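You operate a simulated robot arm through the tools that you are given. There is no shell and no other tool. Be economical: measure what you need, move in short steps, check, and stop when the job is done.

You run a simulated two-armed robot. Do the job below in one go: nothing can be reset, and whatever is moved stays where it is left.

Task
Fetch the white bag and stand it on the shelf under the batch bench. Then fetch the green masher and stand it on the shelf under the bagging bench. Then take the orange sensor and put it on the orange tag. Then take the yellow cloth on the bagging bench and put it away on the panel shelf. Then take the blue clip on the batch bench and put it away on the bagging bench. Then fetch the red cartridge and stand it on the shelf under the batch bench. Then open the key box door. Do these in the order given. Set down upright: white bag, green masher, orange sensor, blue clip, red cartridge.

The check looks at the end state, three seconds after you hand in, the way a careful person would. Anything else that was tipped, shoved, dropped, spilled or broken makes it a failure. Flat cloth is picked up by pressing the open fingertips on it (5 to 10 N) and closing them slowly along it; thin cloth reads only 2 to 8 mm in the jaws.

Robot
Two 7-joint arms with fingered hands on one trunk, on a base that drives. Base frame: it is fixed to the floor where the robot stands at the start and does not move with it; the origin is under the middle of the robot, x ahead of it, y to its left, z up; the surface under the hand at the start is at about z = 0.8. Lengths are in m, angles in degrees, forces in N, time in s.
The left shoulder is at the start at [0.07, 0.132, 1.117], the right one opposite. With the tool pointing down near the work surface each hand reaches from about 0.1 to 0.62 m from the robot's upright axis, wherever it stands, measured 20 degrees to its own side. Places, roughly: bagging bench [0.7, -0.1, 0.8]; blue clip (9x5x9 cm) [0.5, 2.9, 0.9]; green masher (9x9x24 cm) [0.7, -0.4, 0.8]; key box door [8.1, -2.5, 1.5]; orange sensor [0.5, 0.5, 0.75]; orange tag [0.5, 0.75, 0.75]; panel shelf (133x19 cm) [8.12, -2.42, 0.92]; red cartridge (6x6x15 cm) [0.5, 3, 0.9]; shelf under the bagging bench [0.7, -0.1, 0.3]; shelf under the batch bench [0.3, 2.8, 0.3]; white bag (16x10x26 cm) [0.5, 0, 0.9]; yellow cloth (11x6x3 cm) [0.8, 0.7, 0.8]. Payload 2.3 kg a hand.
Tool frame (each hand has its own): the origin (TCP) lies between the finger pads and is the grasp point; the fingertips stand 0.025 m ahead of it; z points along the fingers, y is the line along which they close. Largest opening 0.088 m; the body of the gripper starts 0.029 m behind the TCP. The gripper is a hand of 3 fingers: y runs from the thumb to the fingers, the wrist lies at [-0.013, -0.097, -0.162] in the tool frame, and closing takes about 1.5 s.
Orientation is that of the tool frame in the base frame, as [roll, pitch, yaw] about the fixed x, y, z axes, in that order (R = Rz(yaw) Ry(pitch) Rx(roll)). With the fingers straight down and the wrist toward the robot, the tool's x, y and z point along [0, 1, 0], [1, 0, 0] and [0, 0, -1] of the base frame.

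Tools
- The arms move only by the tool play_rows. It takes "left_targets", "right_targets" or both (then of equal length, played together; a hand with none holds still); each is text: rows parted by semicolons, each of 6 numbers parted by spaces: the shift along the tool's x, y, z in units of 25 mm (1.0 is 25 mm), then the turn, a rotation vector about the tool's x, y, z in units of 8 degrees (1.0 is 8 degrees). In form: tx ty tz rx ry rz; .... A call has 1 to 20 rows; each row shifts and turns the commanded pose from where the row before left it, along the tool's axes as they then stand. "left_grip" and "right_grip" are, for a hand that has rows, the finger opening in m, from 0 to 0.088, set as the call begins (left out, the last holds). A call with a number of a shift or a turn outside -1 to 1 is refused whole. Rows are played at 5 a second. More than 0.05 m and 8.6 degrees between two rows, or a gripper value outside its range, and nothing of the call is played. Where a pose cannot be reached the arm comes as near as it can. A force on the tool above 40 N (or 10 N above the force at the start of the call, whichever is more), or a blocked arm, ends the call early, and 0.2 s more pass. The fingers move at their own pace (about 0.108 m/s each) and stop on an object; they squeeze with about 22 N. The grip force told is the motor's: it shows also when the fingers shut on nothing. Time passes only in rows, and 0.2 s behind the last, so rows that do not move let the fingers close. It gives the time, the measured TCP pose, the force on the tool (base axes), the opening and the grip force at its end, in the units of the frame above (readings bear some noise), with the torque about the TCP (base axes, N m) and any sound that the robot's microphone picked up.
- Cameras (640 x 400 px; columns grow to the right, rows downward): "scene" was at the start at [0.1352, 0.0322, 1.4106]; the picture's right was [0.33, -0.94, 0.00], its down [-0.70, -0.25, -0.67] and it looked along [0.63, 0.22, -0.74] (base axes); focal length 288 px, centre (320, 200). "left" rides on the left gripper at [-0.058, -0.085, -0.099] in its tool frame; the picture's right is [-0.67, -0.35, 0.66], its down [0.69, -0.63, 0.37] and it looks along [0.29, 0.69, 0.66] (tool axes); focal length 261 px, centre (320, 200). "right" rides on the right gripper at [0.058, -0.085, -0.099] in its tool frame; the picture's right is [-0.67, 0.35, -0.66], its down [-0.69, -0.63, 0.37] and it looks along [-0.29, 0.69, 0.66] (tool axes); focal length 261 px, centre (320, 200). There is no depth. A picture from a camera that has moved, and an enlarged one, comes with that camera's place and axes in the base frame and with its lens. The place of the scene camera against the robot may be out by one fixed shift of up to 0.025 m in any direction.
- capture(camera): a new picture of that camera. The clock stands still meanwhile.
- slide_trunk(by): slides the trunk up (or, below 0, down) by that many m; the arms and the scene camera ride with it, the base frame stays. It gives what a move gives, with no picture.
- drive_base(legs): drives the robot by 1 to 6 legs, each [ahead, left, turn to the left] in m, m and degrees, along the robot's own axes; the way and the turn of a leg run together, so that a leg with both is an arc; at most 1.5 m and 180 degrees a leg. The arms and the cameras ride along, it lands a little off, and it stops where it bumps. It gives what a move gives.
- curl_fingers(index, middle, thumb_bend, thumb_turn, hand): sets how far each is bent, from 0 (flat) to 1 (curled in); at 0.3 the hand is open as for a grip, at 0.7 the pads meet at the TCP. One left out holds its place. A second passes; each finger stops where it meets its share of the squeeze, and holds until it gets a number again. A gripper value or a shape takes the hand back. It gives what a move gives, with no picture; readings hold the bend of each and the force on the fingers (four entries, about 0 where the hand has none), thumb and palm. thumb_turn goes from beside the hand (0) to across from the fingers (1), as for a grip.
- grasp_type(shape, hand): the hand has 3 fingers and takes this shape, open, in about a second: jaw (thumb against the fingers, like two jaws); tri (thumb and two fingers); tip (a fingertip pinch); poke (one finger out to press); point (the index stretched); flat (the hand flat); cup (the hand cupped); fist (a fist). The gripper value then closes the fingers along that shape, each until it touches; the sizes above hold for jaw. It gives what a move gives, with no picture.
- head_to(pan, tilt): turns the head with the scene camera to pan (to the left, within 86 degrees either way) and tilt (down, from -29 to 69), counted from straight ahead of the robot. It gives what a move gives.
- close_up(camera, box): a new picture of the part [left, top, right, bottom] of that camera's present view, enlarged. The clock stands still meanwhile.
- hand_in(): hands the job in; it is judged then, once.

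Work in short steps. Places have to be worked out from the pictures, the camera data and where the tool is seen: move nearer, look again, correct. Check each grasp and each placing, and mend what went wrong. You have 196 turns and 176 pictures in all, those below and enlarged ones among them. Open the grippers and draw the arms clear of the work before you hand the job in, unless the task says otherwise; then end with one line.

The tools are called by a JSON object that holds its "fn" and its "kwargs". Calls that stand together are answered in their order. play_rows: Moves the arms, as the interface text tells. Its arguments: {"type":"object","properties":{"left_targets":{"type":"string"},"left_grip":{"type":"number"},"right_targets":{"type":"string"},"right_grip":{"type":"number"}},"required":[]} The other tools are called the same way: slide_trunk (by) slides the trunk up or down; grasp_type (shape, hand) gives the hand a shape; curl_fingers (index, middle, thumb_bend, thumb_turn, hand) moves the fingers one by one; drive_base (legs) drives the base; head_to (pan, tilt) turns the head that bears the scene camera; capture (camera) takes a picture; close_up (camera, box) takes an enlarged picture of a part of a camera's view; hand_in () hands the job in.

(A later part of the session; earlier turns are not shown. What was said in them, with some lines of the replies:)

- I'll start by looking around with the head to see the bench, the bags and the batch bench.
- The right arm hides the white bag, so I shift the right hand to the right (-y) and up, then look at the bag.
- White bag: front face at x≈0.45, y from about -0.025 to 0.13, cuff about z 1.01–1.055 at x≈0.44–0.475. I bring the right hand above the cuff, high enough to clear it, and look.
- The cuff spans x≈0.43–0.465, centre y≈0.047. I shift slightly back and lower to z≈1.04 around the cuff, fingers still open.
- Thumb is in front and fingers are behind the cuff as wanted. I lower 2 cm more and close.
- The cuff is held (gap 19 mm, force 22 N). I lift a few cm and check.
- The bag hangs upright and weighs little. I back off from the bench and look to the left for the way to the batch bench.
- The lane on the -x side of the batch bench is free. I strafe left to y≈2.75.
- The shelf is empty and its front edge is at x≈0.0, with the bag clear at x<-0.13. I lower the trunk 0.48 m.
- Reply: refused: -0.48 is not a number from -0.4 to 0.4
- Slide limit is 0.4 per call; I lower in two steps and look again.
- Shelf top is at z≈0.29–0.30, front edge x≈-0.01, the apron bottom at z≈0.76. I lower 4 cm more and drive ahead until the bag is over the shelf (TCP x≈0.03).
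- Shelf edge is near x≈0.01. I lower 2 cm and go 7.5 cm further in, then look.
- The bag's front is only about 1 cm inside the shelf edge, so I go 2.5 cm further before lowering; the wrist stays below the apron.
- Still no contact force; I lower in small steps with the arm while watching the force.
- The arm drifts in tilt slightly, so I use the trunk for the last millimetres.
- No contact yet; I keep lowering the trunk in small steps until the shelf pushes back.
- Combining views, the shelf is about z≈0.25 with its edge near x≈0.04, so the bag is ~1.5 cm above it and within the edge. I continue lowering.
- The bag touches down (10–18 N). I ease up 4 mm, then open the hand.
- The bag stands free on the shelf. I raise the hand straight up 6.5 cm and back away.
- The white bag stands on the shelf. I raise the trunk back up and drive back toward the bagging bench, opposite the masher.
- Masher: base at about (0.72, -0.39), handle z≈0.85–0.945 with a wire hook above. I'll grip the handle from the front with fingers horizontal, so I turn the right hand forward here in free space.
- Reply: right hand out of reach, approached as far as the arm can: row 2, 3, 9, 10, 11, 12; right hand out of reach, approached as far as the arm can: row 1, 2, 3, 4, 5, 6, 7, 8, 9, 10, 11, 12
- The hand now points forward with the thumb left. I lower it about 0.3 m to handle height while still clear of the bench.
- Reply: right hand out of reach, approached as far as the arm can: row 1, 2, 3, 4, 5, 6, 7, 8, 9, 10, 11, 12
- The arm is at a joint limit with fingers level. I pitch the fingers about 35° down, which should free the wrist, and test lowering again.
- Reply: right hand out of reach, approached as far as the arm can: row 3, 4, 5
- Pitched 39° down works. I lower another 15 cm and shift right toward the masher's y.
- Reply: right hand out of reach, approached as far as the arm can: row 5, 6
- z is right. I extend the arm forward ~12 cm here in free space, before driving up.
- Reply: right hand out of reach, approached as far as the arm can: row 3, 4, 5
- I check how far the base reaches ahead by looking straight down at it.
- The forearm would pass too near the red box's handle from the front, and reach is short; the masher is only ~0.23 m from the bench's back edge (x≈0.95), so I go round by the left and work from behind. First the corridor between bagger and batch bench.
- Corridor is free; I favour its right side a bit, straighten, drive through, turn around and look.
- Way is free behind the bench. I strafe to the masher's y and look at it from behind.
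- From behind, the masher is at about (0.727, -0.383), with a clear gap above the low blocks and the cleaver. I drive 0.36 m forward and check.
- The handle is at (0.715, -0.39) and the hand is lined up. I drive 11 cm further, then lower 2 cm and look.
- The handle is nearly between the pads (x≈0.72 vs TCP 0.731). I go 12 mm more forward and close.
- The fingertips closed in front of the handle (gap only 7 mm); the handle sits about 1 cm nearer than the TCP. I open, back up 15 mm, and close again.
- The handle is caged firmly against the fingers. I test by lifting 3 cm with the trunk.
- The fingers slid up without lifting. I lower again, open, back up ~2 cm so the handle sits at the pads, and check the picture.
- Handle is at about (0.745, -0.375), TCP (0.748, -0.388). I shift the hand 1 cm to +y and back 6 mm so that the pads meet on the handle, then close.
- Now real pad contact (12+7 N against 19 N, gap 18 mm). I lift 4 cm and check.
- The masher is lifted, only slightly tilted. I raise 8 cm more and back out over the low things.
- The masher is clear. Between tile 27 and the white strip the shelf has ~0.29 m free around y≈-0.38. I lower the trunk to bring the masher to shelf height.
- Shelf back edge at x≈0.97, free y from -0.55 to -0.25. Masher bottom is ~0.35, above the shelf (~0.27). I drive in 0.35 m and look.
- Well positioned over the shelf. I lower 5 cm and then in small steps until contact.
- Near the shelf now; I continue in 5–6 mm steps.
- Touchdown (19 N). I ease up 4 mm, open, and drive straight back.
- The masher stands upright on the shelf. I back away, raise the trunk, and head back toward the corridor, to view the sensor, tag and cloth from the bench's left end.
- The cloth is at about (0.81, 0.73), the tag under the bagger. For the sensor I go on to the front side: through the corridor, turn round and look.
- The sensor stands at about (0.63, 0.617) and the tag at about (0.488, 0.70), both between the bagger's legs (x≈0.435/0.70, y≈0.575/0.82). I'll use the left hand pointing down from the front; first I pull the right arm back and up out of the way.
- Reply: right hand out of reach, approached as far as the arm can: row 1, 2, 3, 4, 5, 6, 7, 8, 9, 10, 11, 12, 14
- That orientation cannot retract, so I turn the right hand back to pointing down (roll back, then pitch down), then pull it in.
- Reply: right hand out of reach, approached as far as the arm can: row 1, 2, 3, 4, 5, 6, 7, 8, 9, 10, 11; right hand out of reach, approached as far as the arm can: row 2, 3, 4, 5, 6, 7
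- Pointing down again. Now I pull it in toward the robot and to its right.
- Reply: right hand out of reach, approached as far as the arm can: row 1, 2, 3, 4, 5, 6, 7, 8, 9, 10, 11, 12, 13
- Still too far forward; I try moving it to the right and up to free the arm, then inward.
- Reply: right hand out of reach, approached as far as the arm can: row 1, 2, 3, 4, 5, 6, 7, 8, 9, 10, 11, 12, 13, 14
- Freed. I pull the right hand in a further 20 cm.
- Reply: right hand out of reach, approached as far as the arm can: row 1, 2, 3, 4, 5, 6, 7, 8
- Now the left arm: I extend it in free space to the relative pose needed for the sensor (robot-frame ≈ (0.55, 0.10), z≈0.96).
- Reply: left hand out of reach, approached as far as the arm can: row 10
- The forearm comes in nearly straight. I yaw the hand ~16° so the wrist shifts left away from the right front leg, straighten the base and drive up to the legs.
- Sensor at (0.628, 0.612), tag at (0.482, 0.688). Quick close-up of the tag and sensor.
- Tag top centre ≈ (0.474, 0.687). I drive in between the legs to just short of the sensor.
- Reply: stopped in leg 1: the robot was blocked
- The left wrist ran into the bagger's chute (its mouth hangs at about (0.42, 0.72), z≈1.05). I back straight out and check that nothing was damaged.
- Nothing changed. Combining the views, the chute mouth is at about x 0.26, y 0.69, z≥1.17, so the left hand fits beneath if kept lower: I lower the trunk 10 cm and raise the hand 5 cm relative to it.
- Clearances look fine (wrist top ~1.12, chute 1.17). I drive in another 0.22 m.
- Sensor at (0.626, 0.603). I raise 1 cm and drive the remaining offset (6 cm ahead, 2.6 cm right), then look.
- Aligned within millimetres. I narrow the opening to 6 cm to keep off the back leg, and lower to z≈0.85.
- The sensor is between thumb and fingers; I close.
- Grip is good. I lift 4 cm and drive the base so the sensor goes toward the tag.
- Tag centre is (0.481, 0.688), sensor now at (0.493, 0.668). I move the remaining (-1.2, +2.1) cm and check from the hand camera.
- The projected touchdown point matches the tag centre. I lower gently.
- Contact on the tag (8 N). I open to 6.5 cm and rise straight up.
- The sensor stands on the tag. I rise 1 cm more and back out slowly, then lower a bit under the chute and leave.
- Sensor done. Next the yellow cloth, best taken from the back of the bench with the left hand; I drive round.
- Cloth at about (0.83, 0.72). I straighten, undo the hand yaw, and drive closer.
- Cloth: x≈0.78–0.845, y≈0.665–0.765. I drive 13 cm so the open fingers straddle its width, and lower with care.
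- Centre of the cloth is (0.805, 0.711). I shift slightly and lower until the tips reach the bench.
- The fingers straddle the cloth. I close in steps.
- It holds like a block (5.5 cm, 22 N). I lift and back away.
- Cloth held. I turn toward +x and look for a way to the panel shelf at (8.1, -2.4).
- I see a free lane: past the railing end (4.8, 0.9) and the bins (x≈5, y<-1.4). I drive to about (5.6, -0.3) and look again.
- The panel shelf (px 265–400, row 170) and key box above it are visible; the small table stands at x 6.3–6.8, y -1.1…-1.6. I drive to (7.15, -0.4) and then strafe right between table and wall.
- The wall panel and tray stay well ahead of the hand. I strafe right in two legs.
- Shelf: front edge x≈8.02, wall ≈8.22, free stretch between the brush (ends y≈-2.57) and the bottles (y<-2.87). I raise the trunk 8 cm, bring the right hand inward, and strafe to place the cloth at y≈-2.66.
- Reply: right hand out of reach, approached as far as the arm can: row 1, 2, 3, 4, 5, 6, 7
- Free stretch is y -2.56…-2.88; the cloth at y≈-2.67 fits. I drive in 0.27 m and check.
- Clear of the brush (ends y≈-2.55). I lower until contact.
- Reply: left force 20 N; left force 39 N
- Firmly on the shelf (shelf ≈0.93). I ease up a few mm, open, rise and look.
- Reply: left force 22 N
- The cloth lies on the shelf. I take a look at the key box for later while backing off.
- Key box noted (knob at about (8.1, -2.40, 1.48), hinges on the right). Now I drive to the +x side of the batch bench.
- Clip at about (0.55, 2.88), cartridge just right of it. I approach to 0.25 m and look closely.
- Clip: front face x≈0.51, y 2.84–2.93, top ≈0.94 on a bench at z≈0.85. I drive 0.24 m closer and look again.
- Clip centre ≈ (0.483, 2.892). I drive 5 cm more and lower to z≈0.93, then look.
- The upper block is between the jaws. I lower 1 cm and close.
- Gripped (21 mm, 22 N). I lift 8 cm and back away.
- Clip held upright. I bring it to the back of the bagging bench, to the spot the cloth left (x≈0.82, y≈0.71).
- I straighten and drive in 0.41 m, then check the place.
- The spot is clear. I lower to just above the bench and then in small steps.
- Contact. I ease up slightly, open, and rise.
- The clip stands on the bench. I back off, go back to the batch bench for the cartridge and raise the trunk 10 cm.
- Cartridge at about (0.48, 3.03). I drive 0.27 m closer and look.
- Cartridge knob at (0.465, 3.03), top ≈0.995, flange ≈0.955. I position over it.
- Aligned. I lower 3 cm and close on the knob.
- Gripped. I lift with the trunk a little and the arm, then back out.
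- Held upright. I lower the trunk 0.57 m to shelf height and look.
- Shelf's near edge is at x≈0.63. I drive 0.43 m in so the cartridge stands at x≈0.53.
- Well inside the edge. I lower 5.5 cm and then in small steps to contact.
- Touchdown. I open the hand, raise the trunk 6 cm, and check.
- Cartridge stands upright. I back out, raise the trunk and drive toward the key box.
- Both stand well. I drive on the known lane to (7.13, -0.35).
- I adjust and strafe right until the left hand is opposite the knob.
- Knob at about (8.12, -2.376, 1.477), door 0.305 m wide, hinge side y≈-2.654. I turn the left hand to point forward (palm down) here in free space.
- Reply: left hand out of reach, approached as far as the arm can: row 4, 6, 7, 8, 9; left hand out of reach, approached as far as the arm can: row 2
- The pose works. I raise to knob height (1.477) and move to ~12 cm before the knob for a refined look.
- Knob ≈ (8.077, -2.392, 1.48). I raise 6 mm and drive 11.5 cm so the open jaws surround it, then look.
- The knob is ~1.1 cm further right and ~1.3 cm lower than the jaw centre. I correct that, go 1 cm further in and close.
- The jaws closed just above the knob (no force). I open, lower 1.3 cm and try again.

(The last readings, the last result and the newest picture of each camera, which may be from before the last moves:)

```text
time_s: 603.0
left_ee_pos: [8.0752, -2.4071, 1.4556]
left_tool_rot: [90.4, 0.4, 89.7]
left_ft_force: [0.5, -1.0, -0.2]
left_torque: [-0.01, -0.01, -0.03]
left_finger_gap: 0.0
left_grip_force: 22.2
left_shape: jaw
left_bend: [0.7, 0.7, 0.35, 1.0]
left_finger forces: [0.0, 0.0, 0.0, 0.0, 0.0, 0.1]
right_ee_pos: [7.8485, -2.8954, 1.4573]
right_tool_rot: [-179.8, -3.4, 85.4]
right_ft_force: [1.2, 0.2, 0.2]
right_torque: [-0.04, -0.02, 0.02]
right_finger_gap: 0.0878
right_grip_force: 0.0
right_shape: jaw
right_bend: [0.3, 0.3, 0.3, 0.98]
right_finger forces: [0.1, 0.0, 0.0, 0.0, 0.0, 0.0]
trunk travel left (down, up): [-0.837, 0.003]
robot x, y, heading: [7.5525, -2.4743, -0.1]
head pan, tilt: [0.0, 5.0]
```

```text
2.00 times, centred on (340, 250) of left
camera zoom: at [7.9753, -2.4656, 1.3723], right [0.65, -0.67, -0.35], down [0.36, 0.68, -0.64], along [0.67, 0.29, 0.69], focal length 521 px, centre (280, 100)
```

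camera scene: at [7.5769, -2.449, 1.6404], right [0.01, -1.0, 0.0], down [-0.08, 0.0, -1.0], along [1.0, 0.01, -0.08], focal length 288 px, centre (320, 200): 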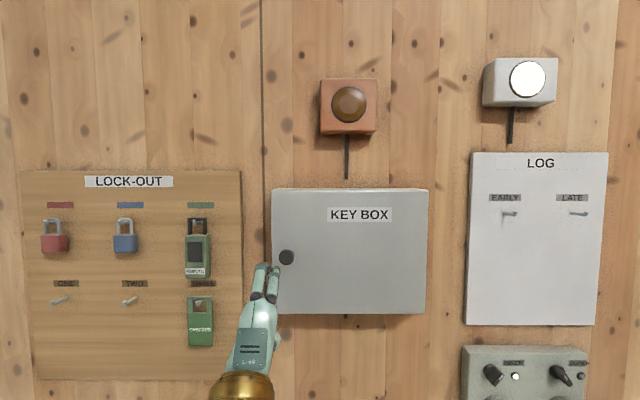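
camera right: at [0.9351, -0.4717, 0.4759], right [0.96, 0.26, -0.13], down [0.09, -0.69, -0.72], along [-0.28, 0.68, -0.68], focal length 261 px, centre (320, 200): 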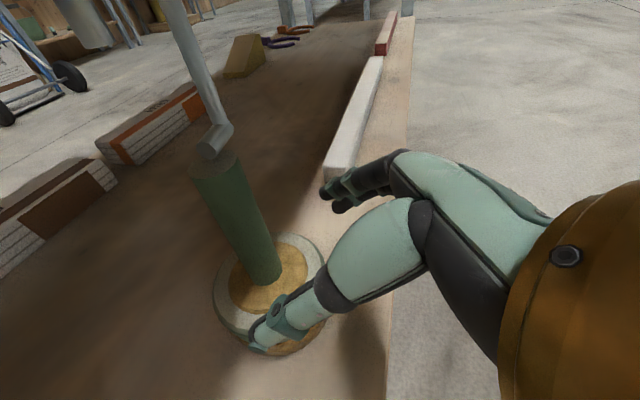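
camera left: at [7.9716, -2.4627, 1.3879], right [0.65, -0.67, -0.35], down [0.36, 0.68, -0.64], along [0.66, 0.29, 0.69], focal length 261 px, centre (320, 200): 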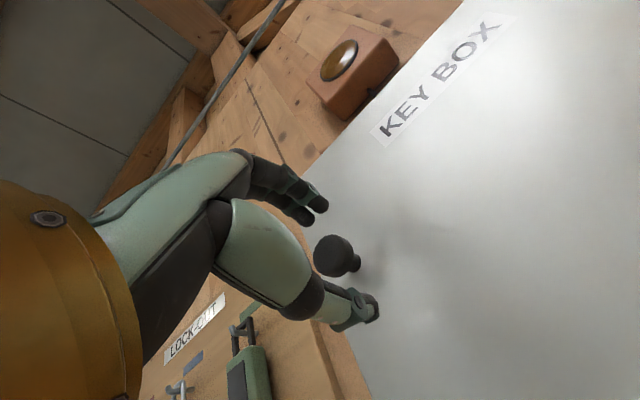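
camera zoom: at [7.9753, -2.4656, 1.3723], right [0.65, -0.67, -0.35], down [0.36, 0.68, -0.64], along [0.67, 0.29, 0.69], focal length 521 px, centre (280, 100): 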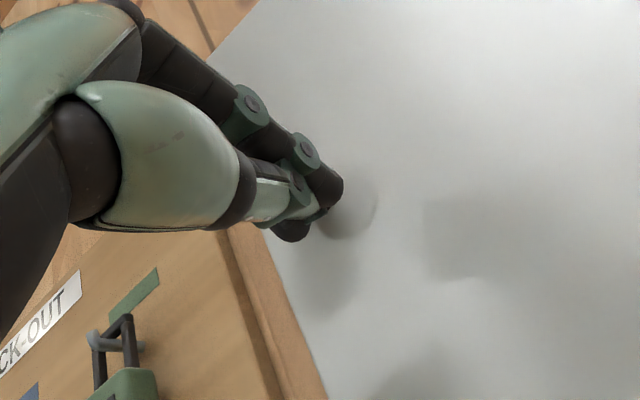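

Triangulating all views, the knob head is actually further: about (8.13, -2.382, 1.497). I open, raise 4.1 cm, shift left 2.5 cm and go 5 cm forward.

{"fn": "play_rows", "kwargs": {"left_targets": "0 0 0 0 0 0;0 0 0 0 0 0;0 0 0 0 0 0;0 0.8 0 0 0 0;0 0.85 0 0 0 0;0 0 0 0 0 0", "left_grip": 0.065}}

{"fn": "drive_base", "kwargs": {"legs": [[0, 0.026, 0.3], [0.045, 0, 0]]}}

{"fn": "close_up", "kwargs": {"camera": "left", "box": [240, 150, 440, 350]}}

```text
time_s: 604.4
left_ee_pos: [8.0741, -2.4077, 1.4991]
left_tool_rot: [90.4, 0.3, 89.9]
left_ft_force: [0.4, -0.4, 0.1]
left_torque: [0.0, -0.01, 0.0]
left_finger_gap: 0.0655
left_grip_force: 0.2
left_shape: jaw
left_bend: [0.27, 0.36, 0.55, 0.99]
left_finger forces: [0.0, 0.0, 0.0, 0.0, 0.0, 0.1]
right_ee_pos: [7.8491, -2.8944, 1.457]
right_tool_rot: [-179.8, -3.5, 85.5]
right_ft_force: [0.1, -0.1, -0.2]
right_torque: [0.01, -0.02, -0.01]
right_finger_gap: 0.088
right_grip_force: 0.0
right_shape: jaw
right_bend: [0.3, 0.3, 0.3, 0.98]
right_finger forces: [0.0, 0.0, 0.0, 0.0, 0.0, 0.0]
trunk travel left (down, up): [-0.837, 0.003]
robot x, y, heading: [7.5562, -2.4733, 0.0]
head pan, tilt: [0.0, 5.0]
```

```text
time_s: 605.8
left_ee_pos: [8.1182, -2.3812, 1.5014]
left_tool_rot: [89.7, 0.3, 90.0]
left_ft_force: [-0.5, -0.5, -0.5]
left_torque: [-0.03, -0.01, 0.01]
left_finger_gap: 0.0651
left_grip_force: 0.0
left_shape: jaw
left_bend: [0.27, 0.36, 0.55, 0.99]
left_finger forces: [0.0, 0.0, 0.0, 0.1, 0.0, 0.0]
right_ee_pos: [7.8982, -2.8692, 1.4567]
right_tool_rot: [-179.7, -3.6, 85.9]
right_ft_force: [-0.4, -0.3, -0.4]
right_torque: [-0.02, 0.0, 0.0]
right_finger_gap: 0.0878
right_grip_force: 0.0
right_shape: jaw
right_bend: [0.3, 0.3, 0.3, 0.98]
right_finger forces: [0.0, 0.1, 0.0, 0.0, 0.0, 0.0]
trunk travel left (down, up): [-0.837, 0.003]
robot x, y, heading: [7.6024, -2.4487, 0.2]
head pan, tilt: [0.0, 5.0]
stopped in leg 2: the force on the tool passed its limit at 78 N (the readings are from after the stop); the commanded pose is now the measured one
```

```text
2.00 times, centred on (340, 250) of left
camera zoom: at [8.0199, -2.441, 1.4163], right [0.66, -0.67, -0.34], down [0.37, 0.68, -0.63], along [0.66, 0.29, 0.7], focal length 521 px, centre (280, 100)
```

zoom: 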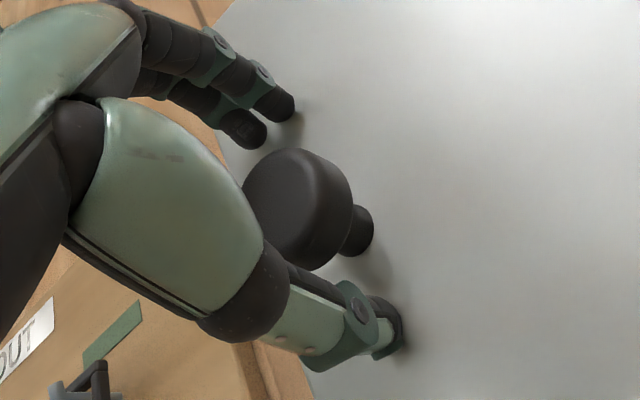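

The fingertips reached the door face and the knob is between thumb and fingers. I back off 3 mm and close.

{"fn": "drive_base", "kwargs": {"legs": [[-0.004, 0, 0]]}}

{"fn": "play_rows", "kwargs": {"left_targets": "0 0 0 0 0 0;0 0 0 0 0 0;0 0 0 0 0 0;0 0 0 0 0 0;0 0 0 0 0 0;0 0 0 0 0 0", "left_grip": 0}}

{"fn": "close_up", "kwargs": {"camera": "left", "box": [240, 150, 440, 350]}}

```text
time_s: 606.5
left_ee_pos: [8.1143, -2.381, 1.5025]
left_tool_rot: [89.7, 0.3, 90.0]
left_ft_force: [-0.6, -1.2, -1.0]
left_torque: [0.0, -0.03, 0.02]
left_finger_gap: 0.0653
left_grip_force: 0.1
left_shape: jaw
left_bend: [0.27, 0.36, 0.55, 0.99]
left_finger forces: [0.0, 0.1, 0.0, 0.0, 0.0, 0.0]
right_ee_pos: [7.8931, -2.8683, 1.4568]
right_tool_rot: [-179.8, -3.5, 85.9]
right_ft_force: [-0.3, 0.8, -0.3]
right_torque: [0.01, -0.03, 0.01]
right_finger_gap: 0.0877
right_grip_force: 0.1
right_shape: jaw
right_bend: [0.3, 0.3, 0.3, 0.98]
right_finger forces: [0.0, 0.0, 0.0, 0.1, 0.1, 0.0]
trunk travel left (down, up): [-0.837, 0.003]
robot x, y, heading: [7.5949, -2.447, 0.3]
head pan, tilt: [0.0, 5.0]
```

```text
time_s: 607.9
left_ee_pos: [8.115, -2.3799, 1.5013]
left_tool_rot: [89.6, 0.5, 89.9]
left_ft_force: [-0.4, 0.9, -0.8]
left_torque: [-0.05, -0.08, -0.02]
left_finger_gap: 0.0146
left_grip_force: 21.9
left_shape: jaw
left_bend: [0.7, 0.7, 0.73, 1.0]
left_finger forces: [18.5, 1.4, 0.1, 0.0, 21.0, 0.1]
right_ee_pos: [7.894, -2.8682, 1.4562]
right_tool_rot: [-179.7, -3.5, 85.9]
right_ft_force: [0.0, 0.4, 0.3]
right_torque: [-0.01, 0.03, 0.0]
right_finger_gap: 0.0878
right_grip_force: 0.0
right_shape: jaw
right_bend: [0.3, 0.3, 0.3, 0.98]
right_finger forces: [0.0, 0.0, 0.0, 0.0, 0.0, 0.1]
trunk travel left (down, up): [-0.837, 0.003]
robot x, y, heading: [7.5988, -2.4431, 0.3]
head pan, tilt: [0.0, 5.0]
```

```text
2.00 times, centred on (340, 250) of left
camera zoom: at [8.0172, -2.4394, 1.4158], right [0.66, -0.67, -0.34], down [0.37, 0.68, -0.63], along [0.66, 0.29, 0.7], focal length 521 px, centre (280, 100)
```

zoom: 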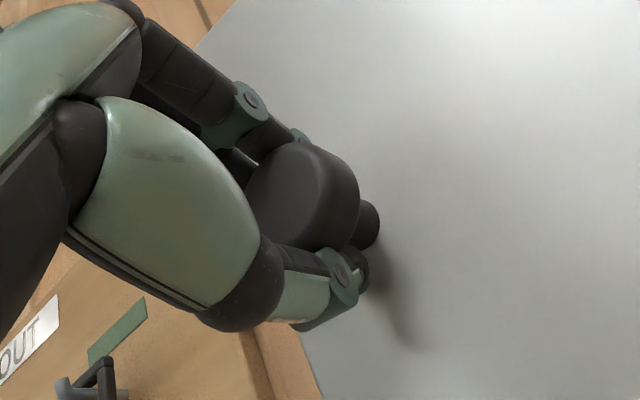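

The fingers hook behind the knob head. I pull along the door's arc (hinge right at y≈-2.65) in small base moves, watching forces.

{"fn": "drive_base", "kwargs": {"legs": [[-0.03, -0.002, 0]]}}

{"fn": "drive_base", "kwargs": {"legs": [[-0.03, -0.006, 0]]}}

{"fn": "capture", "kwargs": {"camera": "scene"}}

```text
time_s: 608.8
left_ee_pos: [8.0918, -2.383, 1.5004]
left_tool_rot: [89.7, 0.4, 89.9]
left_ft_force: [0.4, -2.6, 1.2]
left_torque: [-0.07, -0.12, -0.05]
left_finger_gap: 0.014
left_grip_force: 21.8
left_shape: jaw
left_bend: [0.7, 0.7, 0.73, 1.0]
left_finger forces: [22.2, 0.8, 0.0, 0.0, 19.6, 0.1]
right_ee_pos: [7.8714, -2.8718, 1.4548]
right_tool_rot: [-179.4, -3.5, 85.9]
right_ft_force: [0.8, -0.1, 0.3]
right_torque: [-0.03, 0.03, -0.02]
right_finger_gap: 0.0878
right_grip_force: 0.1
right_shape: jaw
right_bend: [0.3, 0.3, 0.3, 0.98]
right_finger forces: [0.1, 0.0, 0.1, 0.2, 0.0, 0.0]
trunk travel left (down, up): [-0.837, 0.003]
robot x, y, heading: [7.5666, -2.4456, 0.3]
head pan, tilt: [0.0, 5.0]
```

```text
time_s: 609.6
left_ee_pos: [8.0613, -2.3897, 1.5014]
left_tool_rot: [89.6, 0.4, 90.0]
left_ft_force: [1.2, -4.7, -1.1]
left_torque: [-0.06, -0.09, -0.04]
left_finger_gap: 0.0142
left_grip_force: 21.8
left_shape: jaw
left_bend: [0.7, 0.7, 0.74, 1.0]
left_finger forces: [20.0, 0.0, 0.1, 0.0, 18.8, 0.0]
right_ee_pos: [7.8417, -2.8774, 1.4535]
right_tool_rot: [-179.4, -3.6, 85.8]
right_ft_force: [-0.2, 0.2, 0.2]
right_torque: [-0.01, 0.03, 0.0]
right_finger_gap: 0.0883
right_grip_force: 0.1
right_shape: jaw
right_bend: [0.3, 0.3, 0.3, 0.98]
right_finger forces: [0.0, 0.0, 0.0, 0.1, 0.1, 0.0]
trunk travel left (down, up): [-0.837, 0.003]
robot x, y, heading: [7.5366, -2.4518, 0.2]
head pan, tilt: [0.0, 5.0]
```

```text
21 pictures are left
camera scene: at [7.6991, -2.45, 1.6392], right [0.0, -1.0, 0.0], down [-0.09, 0.0, -1.0], along [1.0, 0.0, -0.09], focal length 288 px, centre (320, 200)
```

scene: 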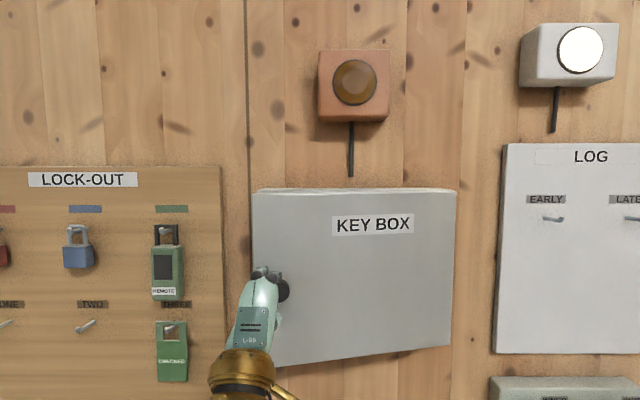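

The door is swinging (≈11°). I continue along the arc.

{"fn": "drive_base", "kwargs": {"legs": [[-0.049, -0.011, 0]]}}

{"fn": "drive_base", "kwargs": {"legs": [[-0.046, -0.024, 0]]}}

{"fn": "drive_base", "kwargs": {"legs": [[-0.041, -0.033, 0]]}}

{"fn": "capture", "kwargs": {"camera": "scene"}}

```text
time_s: 610.5
left_ee_pos: [8.0114, -2.3924, 1.5021]
left_tool_rot: [89.3, 0.8, 90.4]
left_ft_force: [0.6, 0.0, -0.7]
left_torque: [0.01, 0.0, -0.01]
left_finger_gap: 0.0081
left_grip_force: 22.1
left_shape: jaw
left_bend: [0.7, 0.7, 0.78, 1.0]
left_finger forces: [0.1, 0.0, 0.0, 0.1, 0.0, 0.1]
right_ee_pos: [7.7937, -2.882, 1.4575]
right_tool_rot: [-179.4, -3.3, 86.2]
right_ft_force: [0.9, 0.9, -0.1]
right_torque: [-0.02, 0.04, -0.02]
right_finger_gap: 0.0877
right_grip_force: 0.0
right_shape: jaw
right_bend: [0.3, 0.3, 0.3, 0.98]
right_finger forces: [0.0, 0.0, 0.0, 0.0, 0.0, 0.1]
trunk travel left (down, up): [-0.837, 0.003]
robot x, y, heading: [7.4904, -2.464, 0.3]
head pan, tilt: [0.0, 5.0]
```

```text
time_s: 611.5
left_ee_pos: [7.9665, -2.4163, 1.5021]
left_tool_rot: [89.4, 0.7, 90.2]
left_ft_force: [0.6, 1.1, -0.1]
left_torque: [0.0, -0.05, 0.0]
left_finger_gap: 0.008
left_grip_force: 22.7
left_shape: jaw
left_bend: [0.7, 0.7, 0.78, 1.0]
left_finger forces: [0.0, 0.0, 0.1, 0.1, 0.0, 0.1]
right_ee_pos: [7.7497, -2.9047, 1.457]
right_tool_rot: [-179.4, -3.2, 86.1]
right_ft_force: [0.2, 1.1, -0.1]
right_torque: [-0.03, 0.0, 0.02]
right_finger_gap: 0.0878
right_grip_force: 0.1
right_shape: jaw
right_bend: [0.3, 0.3, 0.3, 0.98]
right_finger forces: [0.0, 0.1, 0.0, 0.1, 0.1, 0.0]
trunk travel left (down, up): [-0.837, 0.003]
robot x, y, heading: [7.4454, -2.4901, 0.5]
head pan, tilt: [0.0, 5.0]
```

```text
time_s: 612.4
left_ee_pos: [7.9266, -2.4466, 1.501]
left_tool_rot: [89.3, 0.9, 90.3]
left_ft_force: [0.5, 0.8, -0.7]
left_torque: [0.01, -0.01, -0.03]
left_finger_gap: 0.0077
left_grip_force: 21.1
left_shape: jaw
left_bend: [0.7, 0.7, 0.78, 1.0]
left_finger forces: [0.0, 0.0, 0.0, 0.0, 0.0, 0.0]
right_ee_pos: [7.7083, -2.9363, 1.4558]
right_tool_rot: [-179.4, -3.2, 86.2]
right_ft_force: [0.7, 0.0, 0.0]
right_torque: [-0.04, 0.01, -0.01]
right_finger_gap: 0.0879
right_grip_force: 0.1
right_shape: jaw
right_bend: [0.3, 0.3, 0.3, 0.98]
right_finger forces: [0.0, 0.0, 0.0, 0.0, 0.1, 0.1]
trunk travel left (down, up): [-0.837, 0.003]
robot x, y, heading: [7.4032, -2.5245, 0.3]
head pan, tilt: [0.0, 5.0]
```

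```text
20 pictures are left
camera scene: at [7.5642, -2.5085, 1.6391], right [0.01, -1.0, 0.0], down [-0.09, -0.01, -1.0], along [1.0, 0.01, -0.09], focal length 288 px, centre (320, 200)
```

scene: 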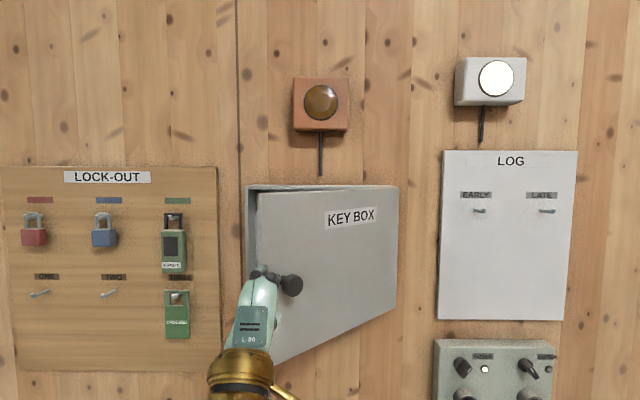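

The grip slipped with the door ~22° open. Now I go round its free edge: move left, then yaw the hand ~40° to the right so the fingers can hook behind the door.

{"fn": "drive_base", "kwargs": {"legs": [[-0.02, 0.17, 0]]}}

{"fn": "play_rows", "kwargs": {"left_targets": "0 0 0 0 -1 0;0 0 0 0 -1 0;0 0 0 0 -1 0;0 0 0 0 -1 0;0 0 0 0 -1 0;0 0 0 0 0 0"}}

{"fn": "capture", "kwargs": {"camera": "scene"}}

```text
time_s: 613.9
left_ee_pos: [7.8983, -2.2871, 1.5048]
left_tool_rot: [89.1, 0.4, 90.4]
left_ft_force: [-0.3, -0.7, 0.5]
left_torque: [-0.02, 0.01, 0.02]
left_finger_gap: 0.0082
left_grip_force: 21.9
left_shape: jaw
left_bend: [0.7, 0.7, 0.78, 1.0]
left_finger forces: [0.0, 0.1, 0.1, 0.0, 0.1, 0.0]
right_ee_pos: [7.6807, -2.7764, 1.4541]
right_tool_rot: [-179.7, -3.8, 86.2]
right_ft_force: [-0.7, -0.2, 0.8]
right_torque: [0.03, 0.0, -0.01]
right_finger_gap: 0.0878
right_grip_force: 0.0
right_shape: jaw
right_bend: [0.3, 0.3, 0.3, 0.98]
right_finger forces: [0.0, 0.0, 0.0, 0.0, 0.0, 0.0]
trunk travel left (down, up): [-0.837, 0.003]
robot x, y, heading: [7.3808, -2.3532, 0.5]
head pan, tilt: [0.0, 5.0]
```

```text
time_s: 615.3
left_ee_pos: [7.8282, -2.4784, 1.5415]
left_tool_rot: [89.2, 1.1, 60.6]
left_ft_force: [0.0, -0.1, -0.7]
left_torque: [-0.02, 0.01, 0.01]
left_finger_gap: 0.0079
left_grip_force: 22.1
left_shape: jaw
left_bend: [0.7, 0.7, 0.78, 1.0]
left_finger forces: [0.0, 0.0, 0.0, 0.0, 0.0, 0.1]
left hand out of reach, approached as far as the arm can: row 1, 2, 3, 4, 5
right_ee_pos: [7.6799, -2.7712, 1.4569]
right_tool_rot: [-179.7, -3.5, 86.2]
right_ft_force: [-0.1, 0.3, -0.6]
right_torque: [0.01, -0.01, 0.02]
right_finger_gap: 0.0879
right_grip_force: 0.0
right_shape: jaw
right_bend: [0.3, 0.3, 0.3, 0.98]
right_finger forces: [0.0, 0.1, 0.0, 0.1, 0.0, 0.1]
trunk travel left (down, up): [-0.837, 0.003]
robot x, y, heading: [7.3813, -2.3547, 0.6]
head pan, tilt: [0.0, 5.0]
```

```text
19 pictures are left
camera scene: at [7.5342, -2.3449, 1.6399], right [0.01, -1.0, 0.0], down [-0.09, 0.0, -1.0], along [1.0, 0.01, -0.09], focal length 288 px, centre (320, 200)
```

scene: 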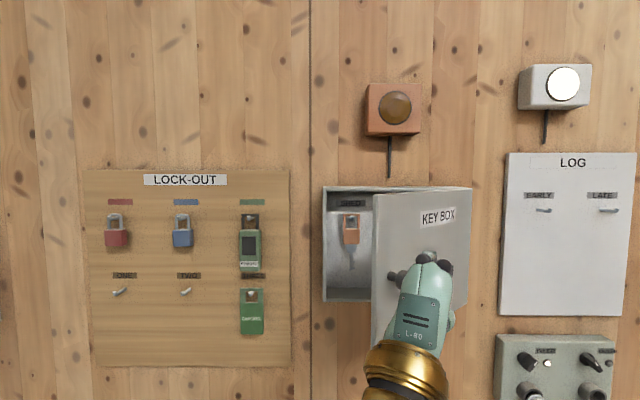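

Door is now ~39° open and the box's inside is visible. I move the hand left of the free edge, then forward past it.

{"fn": "drive_base", "kwargs": {"legs": [[0, 0.16, 0], [0.2, 0, 0]]}}

{"fn": "capture", "kwargs": {"camera": "scene"}}

```text
time_s: 617.9
left_ee_pos: [8.0205, -2.315, 1.5432]
left_tool_rot: [89.0, 1.0, 60.4]
left_ft_force: [0.2, -1.0, -0.2]
left_torque: [0.03, 0.02, 0.01]
left_finger_gap: 0.008
left_grip_force: 22.6
left_shape: jaw
left_bend: [0.7, 0.7, 0.78, 1.0]
left_finger forces: [0.0, 0.0, 0.0, 0.1, 0.1, 0.0]
right_ee_pos: [7.8717, -2.608, 1.4586]
right_tool_rot: [-180.0, -3.7, 86.1]
right_ft_force: [-0.4, -0.4, -0.4]
right_torque: [-0.02, -0.01, 0.0]
right_finger_gap: 0.0878
right_grip_force: 0.0
right_shape: jaw
right_bend: [0.3, 0.3, 0.3, 0.98]
right_finger forces: [0.0, 0.0, 0.1, 0.1, 0.0, 0.0]
trunk travel left (down, up): [-0.837, 0.003]
robot x, y, heading: [7.5802, -2.1883, 0.4]
head pan, tilt: [0.0, 5.0]
```

```text
18 pictures are left
camera scene: at [7.726, -2.1809, 1.6406], right [0.01, -1.0, 0.0], down [-0.08, 0.0, -1.0], along [1.0, 0.01, -0.08], focal length 288 px, centre (320, 200)
```

scene: 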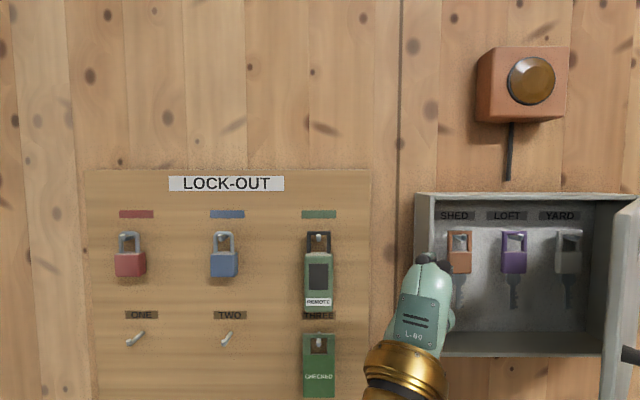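

The hand is left of the free edge (≈(7.96, -2.415)) and past it. I now sweep right, then diagonally back and right, pushing the door open from inside; the keys are well behind.

{"fn": "drive_base", "kwargs": {"legs": [[0, -0.1, 0]]}}

{"fn": "drive_base", "kwargs": {"legs": [[-0.05, -0.07, 0]]}}

{"fn": "capture", "kwargs": {"camera": "scene"}}

```text
time_s: 619.1
left_ee_pos: [8.0276, -2.4023, 1.5413]
left_tool_rot: [88.9, 1.5, 60.5]
left_ft_force: [0.4, 0.5, 0.2]
left_torque: [0.01, 0.01, -0.05]
left_finger_gap: 0.0079
left_grip_force: 22.1
left_shape: jaw
left_bend: [0.7, 0.7, 0.78, 1.0]
left_finger forces: [0.0, 0.0, 0.0, 0.0, 0.1, 0.0]
right_ee_pos: [7.8788, -2.6986, 1.4596]
right_tool_rot: [-179.8, -3.0, 86.3]
right_ft_force: [0.3, 0.1, 0.7]
right_torque: [-0.02, -0.01, -0.02]
right_finger_gap: 0.0877
right_grip_force: 0.2
right_shape: jaw
right_bend: [0.3, 0.3, 0.3, 0.98]
right_finger forces: [0.1, 0.0, 0.0, 0.1, 0.0, 0.1]
trunk travel left (down, up): [-0.837, 0.003]
robot x, y, heading: [7.5769, -2.2864, 0.6]
head pan, tilt: [0.0, 5.0]
```

```text
time_s: 620.1
left_ee_pos: [7.9859, -2.4715, 1.539]
left_tool_rot: [89.2, 1.5, 60.6]
left_ft_force: [0.1, 0.1, 0.2]
left_torque: [0.02, -0.01, -0.03]
left_finger_gap: 0.0082
left_grip_force: 21.9
left_shape: jaw
left_bend: [0.7, 0.7, 0.78, 1.0]
left_finger forces: [0.1, 0.0, 0.0, 0.1, 0.0, 0.0]
right_ee_pos: [7.8361, -2.7669, 1.4584]
right_tool_rot: [-179.5, -3.0, 86.4]
right_ft_force: [0.8, 0.2, 0.0]
right_torque: [-0.03, 0.02, -0.01]
right_finger_gap: 0.088
right_grip_force: 0.1
right_shape: jaw
right_bend: [0.3, 0.3, 0.3, 0.98]
right_finger forces: [0.1, 0.1, 0.1, 0.1, 0.0, 0.0]
trunk travel left (down, up): [-0.837, 0.003]
robot x, y, heading: [7.5307, -2.3556, 0.6]
head pan, tilt: [0.0, 5.0]
```

```text
17 pictures are left
camera scene: at [7.6914, -2.3391, 1.6392], right [0.01, -1.0, 0.01], down [-0.09, -0.01, -1.0], along [1.0, 0.01, -0.09], focal length 288 px, centre (320, 200)
```

scene: 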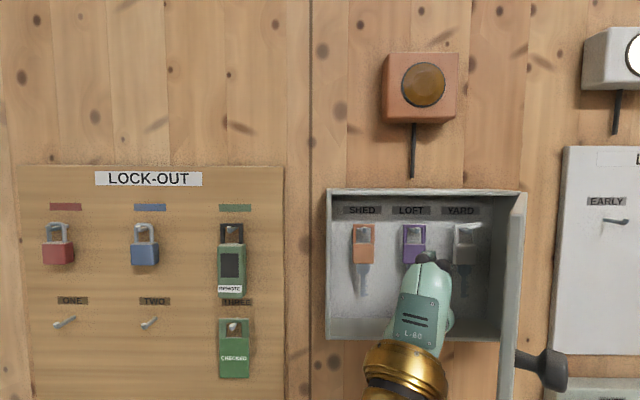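

Door ≈55° open. I keep sweeping right.

{"fn": "drive_base", "kwargs": {"legs": [[-0.03, -0.08, 0]]}}

{"fn": "drive_base", "kwargs": {"legs": [[-0.01, -0.08, 0]]}}

{"fn": "capture", "kwargs": {"camera": "scene"}}

```text
time_s: 621.2
left_ee_pos: [7.9534, -2.5487, 1.5404]
left_tool_rot: [89.0, 1.6, 60.8]
left_ft_force: [0.2, 0.7, 0.7]
left_torque: [0.01, -0.01, 0.01]
left_finger_gap: 0.0082
left_grip_force: 22.1
left_shape: jaw
left_bend: [0.7, 0.7, 0.78, 1.0]
left_finger forces: [0.0, 0.1, 0.0, 0.0, 0.0, 0.1]
right_ee_pos: [7.8052, -2.8441, 1.4584]
right_tool_rot: [-179.7, -3.0, 86.5]
right_ft_force: [-0.4, 0.4, 0.8]
right_torque: [-0.03, 0.03, -0.02]
right_finger_gap: 0.088
right_grip_force: 0.0
right_shape: jaw
right_bend: [0.3, 0.3, 0.3, 0.98]
right_finger forces: [0.0, 0.0, 0.0, 0.1, 0.1, 0.1]
trunk travel left (down, up): [-0.837, 0.003]
robot x, y, heading: [7.5078, -2.436, 0.9]
head pan, tilt: [0.0, 5.0]
```

```text
time_s: 622.3
left_ee_pos: [7.9446, -2.6277, 1.5424]
left_tool_rot: [88.9, 1.5, 60.7]
left_ft_force: [0.3, 1.0, 0.5]
left_torque: [0.0, -0.01, -0.03]
left_finger_gap: 0.0077
left_grip_force: 22.0
left_shape: jaw
left_bend: [0.7, 0.7, 0.78, 1.0]
left_finger forces: [0.0, 0.0, 0.0, 0.0, 0.0, 0.0]
right_ee_pos: [7.7947, -2.9234, 1.4593]
right_tool_rot: [-179.8, -3.1, 86.5]
right_ft_force: [-0.8, 0.3, -0.4]
right_torque: [-0.04, 0.01, 0.0]
right_finger_gap: 0.0877
right_grip_force: 0.0
right_shape: jaw
right_bend: [0.3, 0.3, 0.3, 0.98]
right_finger forces: [0.0, 0.0, 0.0, 0.1, 0.0, 0.0]
trunk travel left (down, up): [-0.837, 0.003]
robot x, y, heading: [7.4912, -2.5172, 1.1]
head pan, tilt: [0.0, 5.0]
```

```text
16 pictures are left
camera scene: at [7.6475, -2.4959, 1.6398], right [0.01, -1.0, 0.01], down [-0.09, -0.01, -1.0], along [1.0, 0.01, -0.09], focal length 288 px, centre (320, 200)
```

scene: 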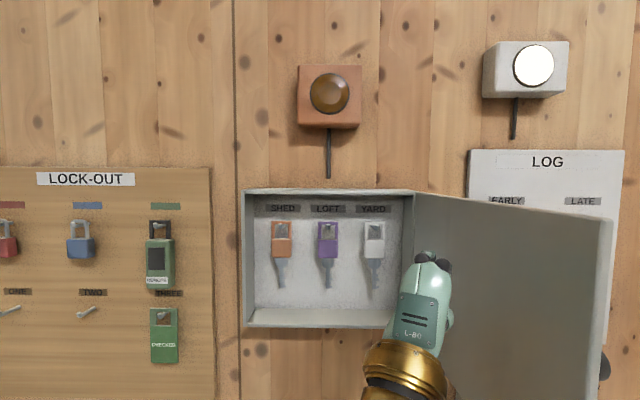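

The key box door is wide open (≈100°) and the keys are untouched. I draw the left hand back, open the gripper and back away.

{"fn": "drive_base", "kwargs": {"legs": [[-0.05, 0.06, 0], [-0.28, 0, 0]]}}

{"fn": "play_rows", "kwargs": {"left_targets": "0 0 0 0 0 0;0 0 0 0 0 0;0 0 0 0 0 0;0 0 0 0 0 0;0 0 0 0 0 0", "left_grip": 0.088}}

{"fn": "head_to", "kwargs": {"pan": -5, "tilt": 15}}

{"fn": "capture", "kwargs": {"camera": "scene"}}

```text
time_s: 624.9
left_ee_pos: [7.6138, -2.583, 1.5408]
left_tool_rot: [89.2, 1.3, 60.7]
left_ft_force: [1.0, -0.7, -0.5]
left_torque: [-0.02, 0.0, 0.0]
left_finger_gap: 0.0078
left_grip_force: 22.1
left_shape: jaw
left_bend: [0.7, 0.7, 0.78, 1.0]
left_finger forces: [0.1, 0.0, 0.0, 0.0, 0.1, 0.1]
right_ee_pos: [7.466, -2.8767, 1.4562]
right_tool_rot: [-179.6, -3.5, 86.3]
right_ft_force: [-0.1, 0.3, -0.4]
right_torque: [-0.02, 0.0, 0.0]
right_finger_gap: 0.0877
right_grip_force: 0.0
right_shape: jaw
right_bend: [0.3, 0.3, 0.3, 0.98]
right_finger forces: [0.0, 0.0, 0.0, 0.0, 0.0, 0.0]
trunk travel left (down, up): [-0.837, 0.003]
robot x, y, heading: [7.1616, -2.459, 0.7]
head pan, tilt: [0.0, 5.0]
```

```text
time_s: 626.1
left_ee_pos: [7.609, -2.5831, 1.5412]
left_tool_rot: [89.1, 1.1, 60.7]
left_ft_force: [-0.1, 0.3, 0.5]
left_torque: [0.0, 0.01, 0.01]
left_finger_gap: 0.0875
left_grip_force: 0.1
left_shape: jaw
left_bend: [0.3, 0.3, 0.3, 0.98]
left_finger forces: [0.0, 0.0, 0.0, 0.1, 0.0, 0.0]
right_ee_pos: [7.4615, -2.8771, 1.4564]
right_tool_rot: [-179.7, -3.5, 86.5]
right_ft_force: [-0.3, 0.5, 0.6]
right_torque: [-0.01, -0.01, 0.03]
right_finger_gap: 0.0878
right_grip_force: 0.0
right_shape: jaw
right_bend: [0.3, 0.3, 0.3, 0.98]
right_finger forces: [0.0, 0.1, 0.0, 0.1, 0.0, 0.0]
trunk travel left (down, up): [-0.837, 0.003]
robot x, y, heading: [7.1624, -2.4575, 0.6]
head pan, tilt: [0.0, 5.0]
```

```text
time_s: 626.8
left_ee_pos: [7.609, -2.5813, 1.5421]
left_tool_rot: [89.1, 1.2, 60.7]
left_ft_force: [-1.5, -0.5, -0.7]
left_torque: [0.02, -0.02, -0.04]
left_finger_gap: 0.0875
left_grip_force: 0.1
left_shape: jaw
left_bend: [0.3, 0.3, 0.3, 0.98]
left_finger forces: [0.0, 0.0, 0.1, 0.0, 0.1, 0.0]
right_ee_pos: [7.4622, -2.8774, 1.4561]
right_tool_rot: [-179.7, -3.4, 86.4]
right_ft_force: [-0.4, 0.4, 0.7]
right_torque: [0.02, 0.02, 0.0]
right_finger_gap: 0.0877
right_grip_force: 0.1
right_shape: jaw
right_bend: [0.3, 0.3, 0.3, 0.98]
right_finger forces: [0.0, 0.1, 0.1, 0.0, 0.0, 0.0]
trunk travel left (down, up): [-0.837, 0.003]
robot x, y, heading: [7.1589, -2.4571, 0.8]
head pan, tilt: [-5.0, 15.0]
```

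```text
15 pictures are left
camera scene: at [7.3155, -2.4591, 1.6238], right [-0.07, -1.0, 0.0], down [-0.26, 0.02, -0.97], along [0.96, -0.07, -0.26], focal length 288 px, centre (320, 200)
```

scene: 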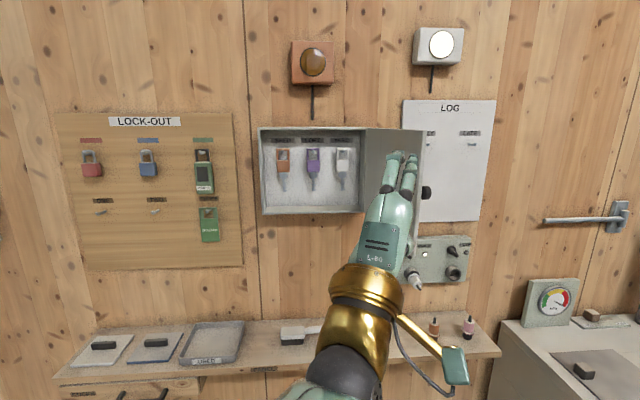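

The door stays open, the hands are open and clear, and every earlier placing was checked when made, so I hand in.

{"fn": "hand_in", "kwargs": {}}

```text
The job is handed in.
```

I finished all seven steps in the order given, then handed the job in. The white bag, green masher, orange sensor, blue clip and red cartridge stand upright in their places. The yellow cloth is on the panel shelf, and the key box door is wide open with its keys untouched. My left wrist bumped the bagger's chute while I was reaching for the sensor; I backed out and saw no damage.
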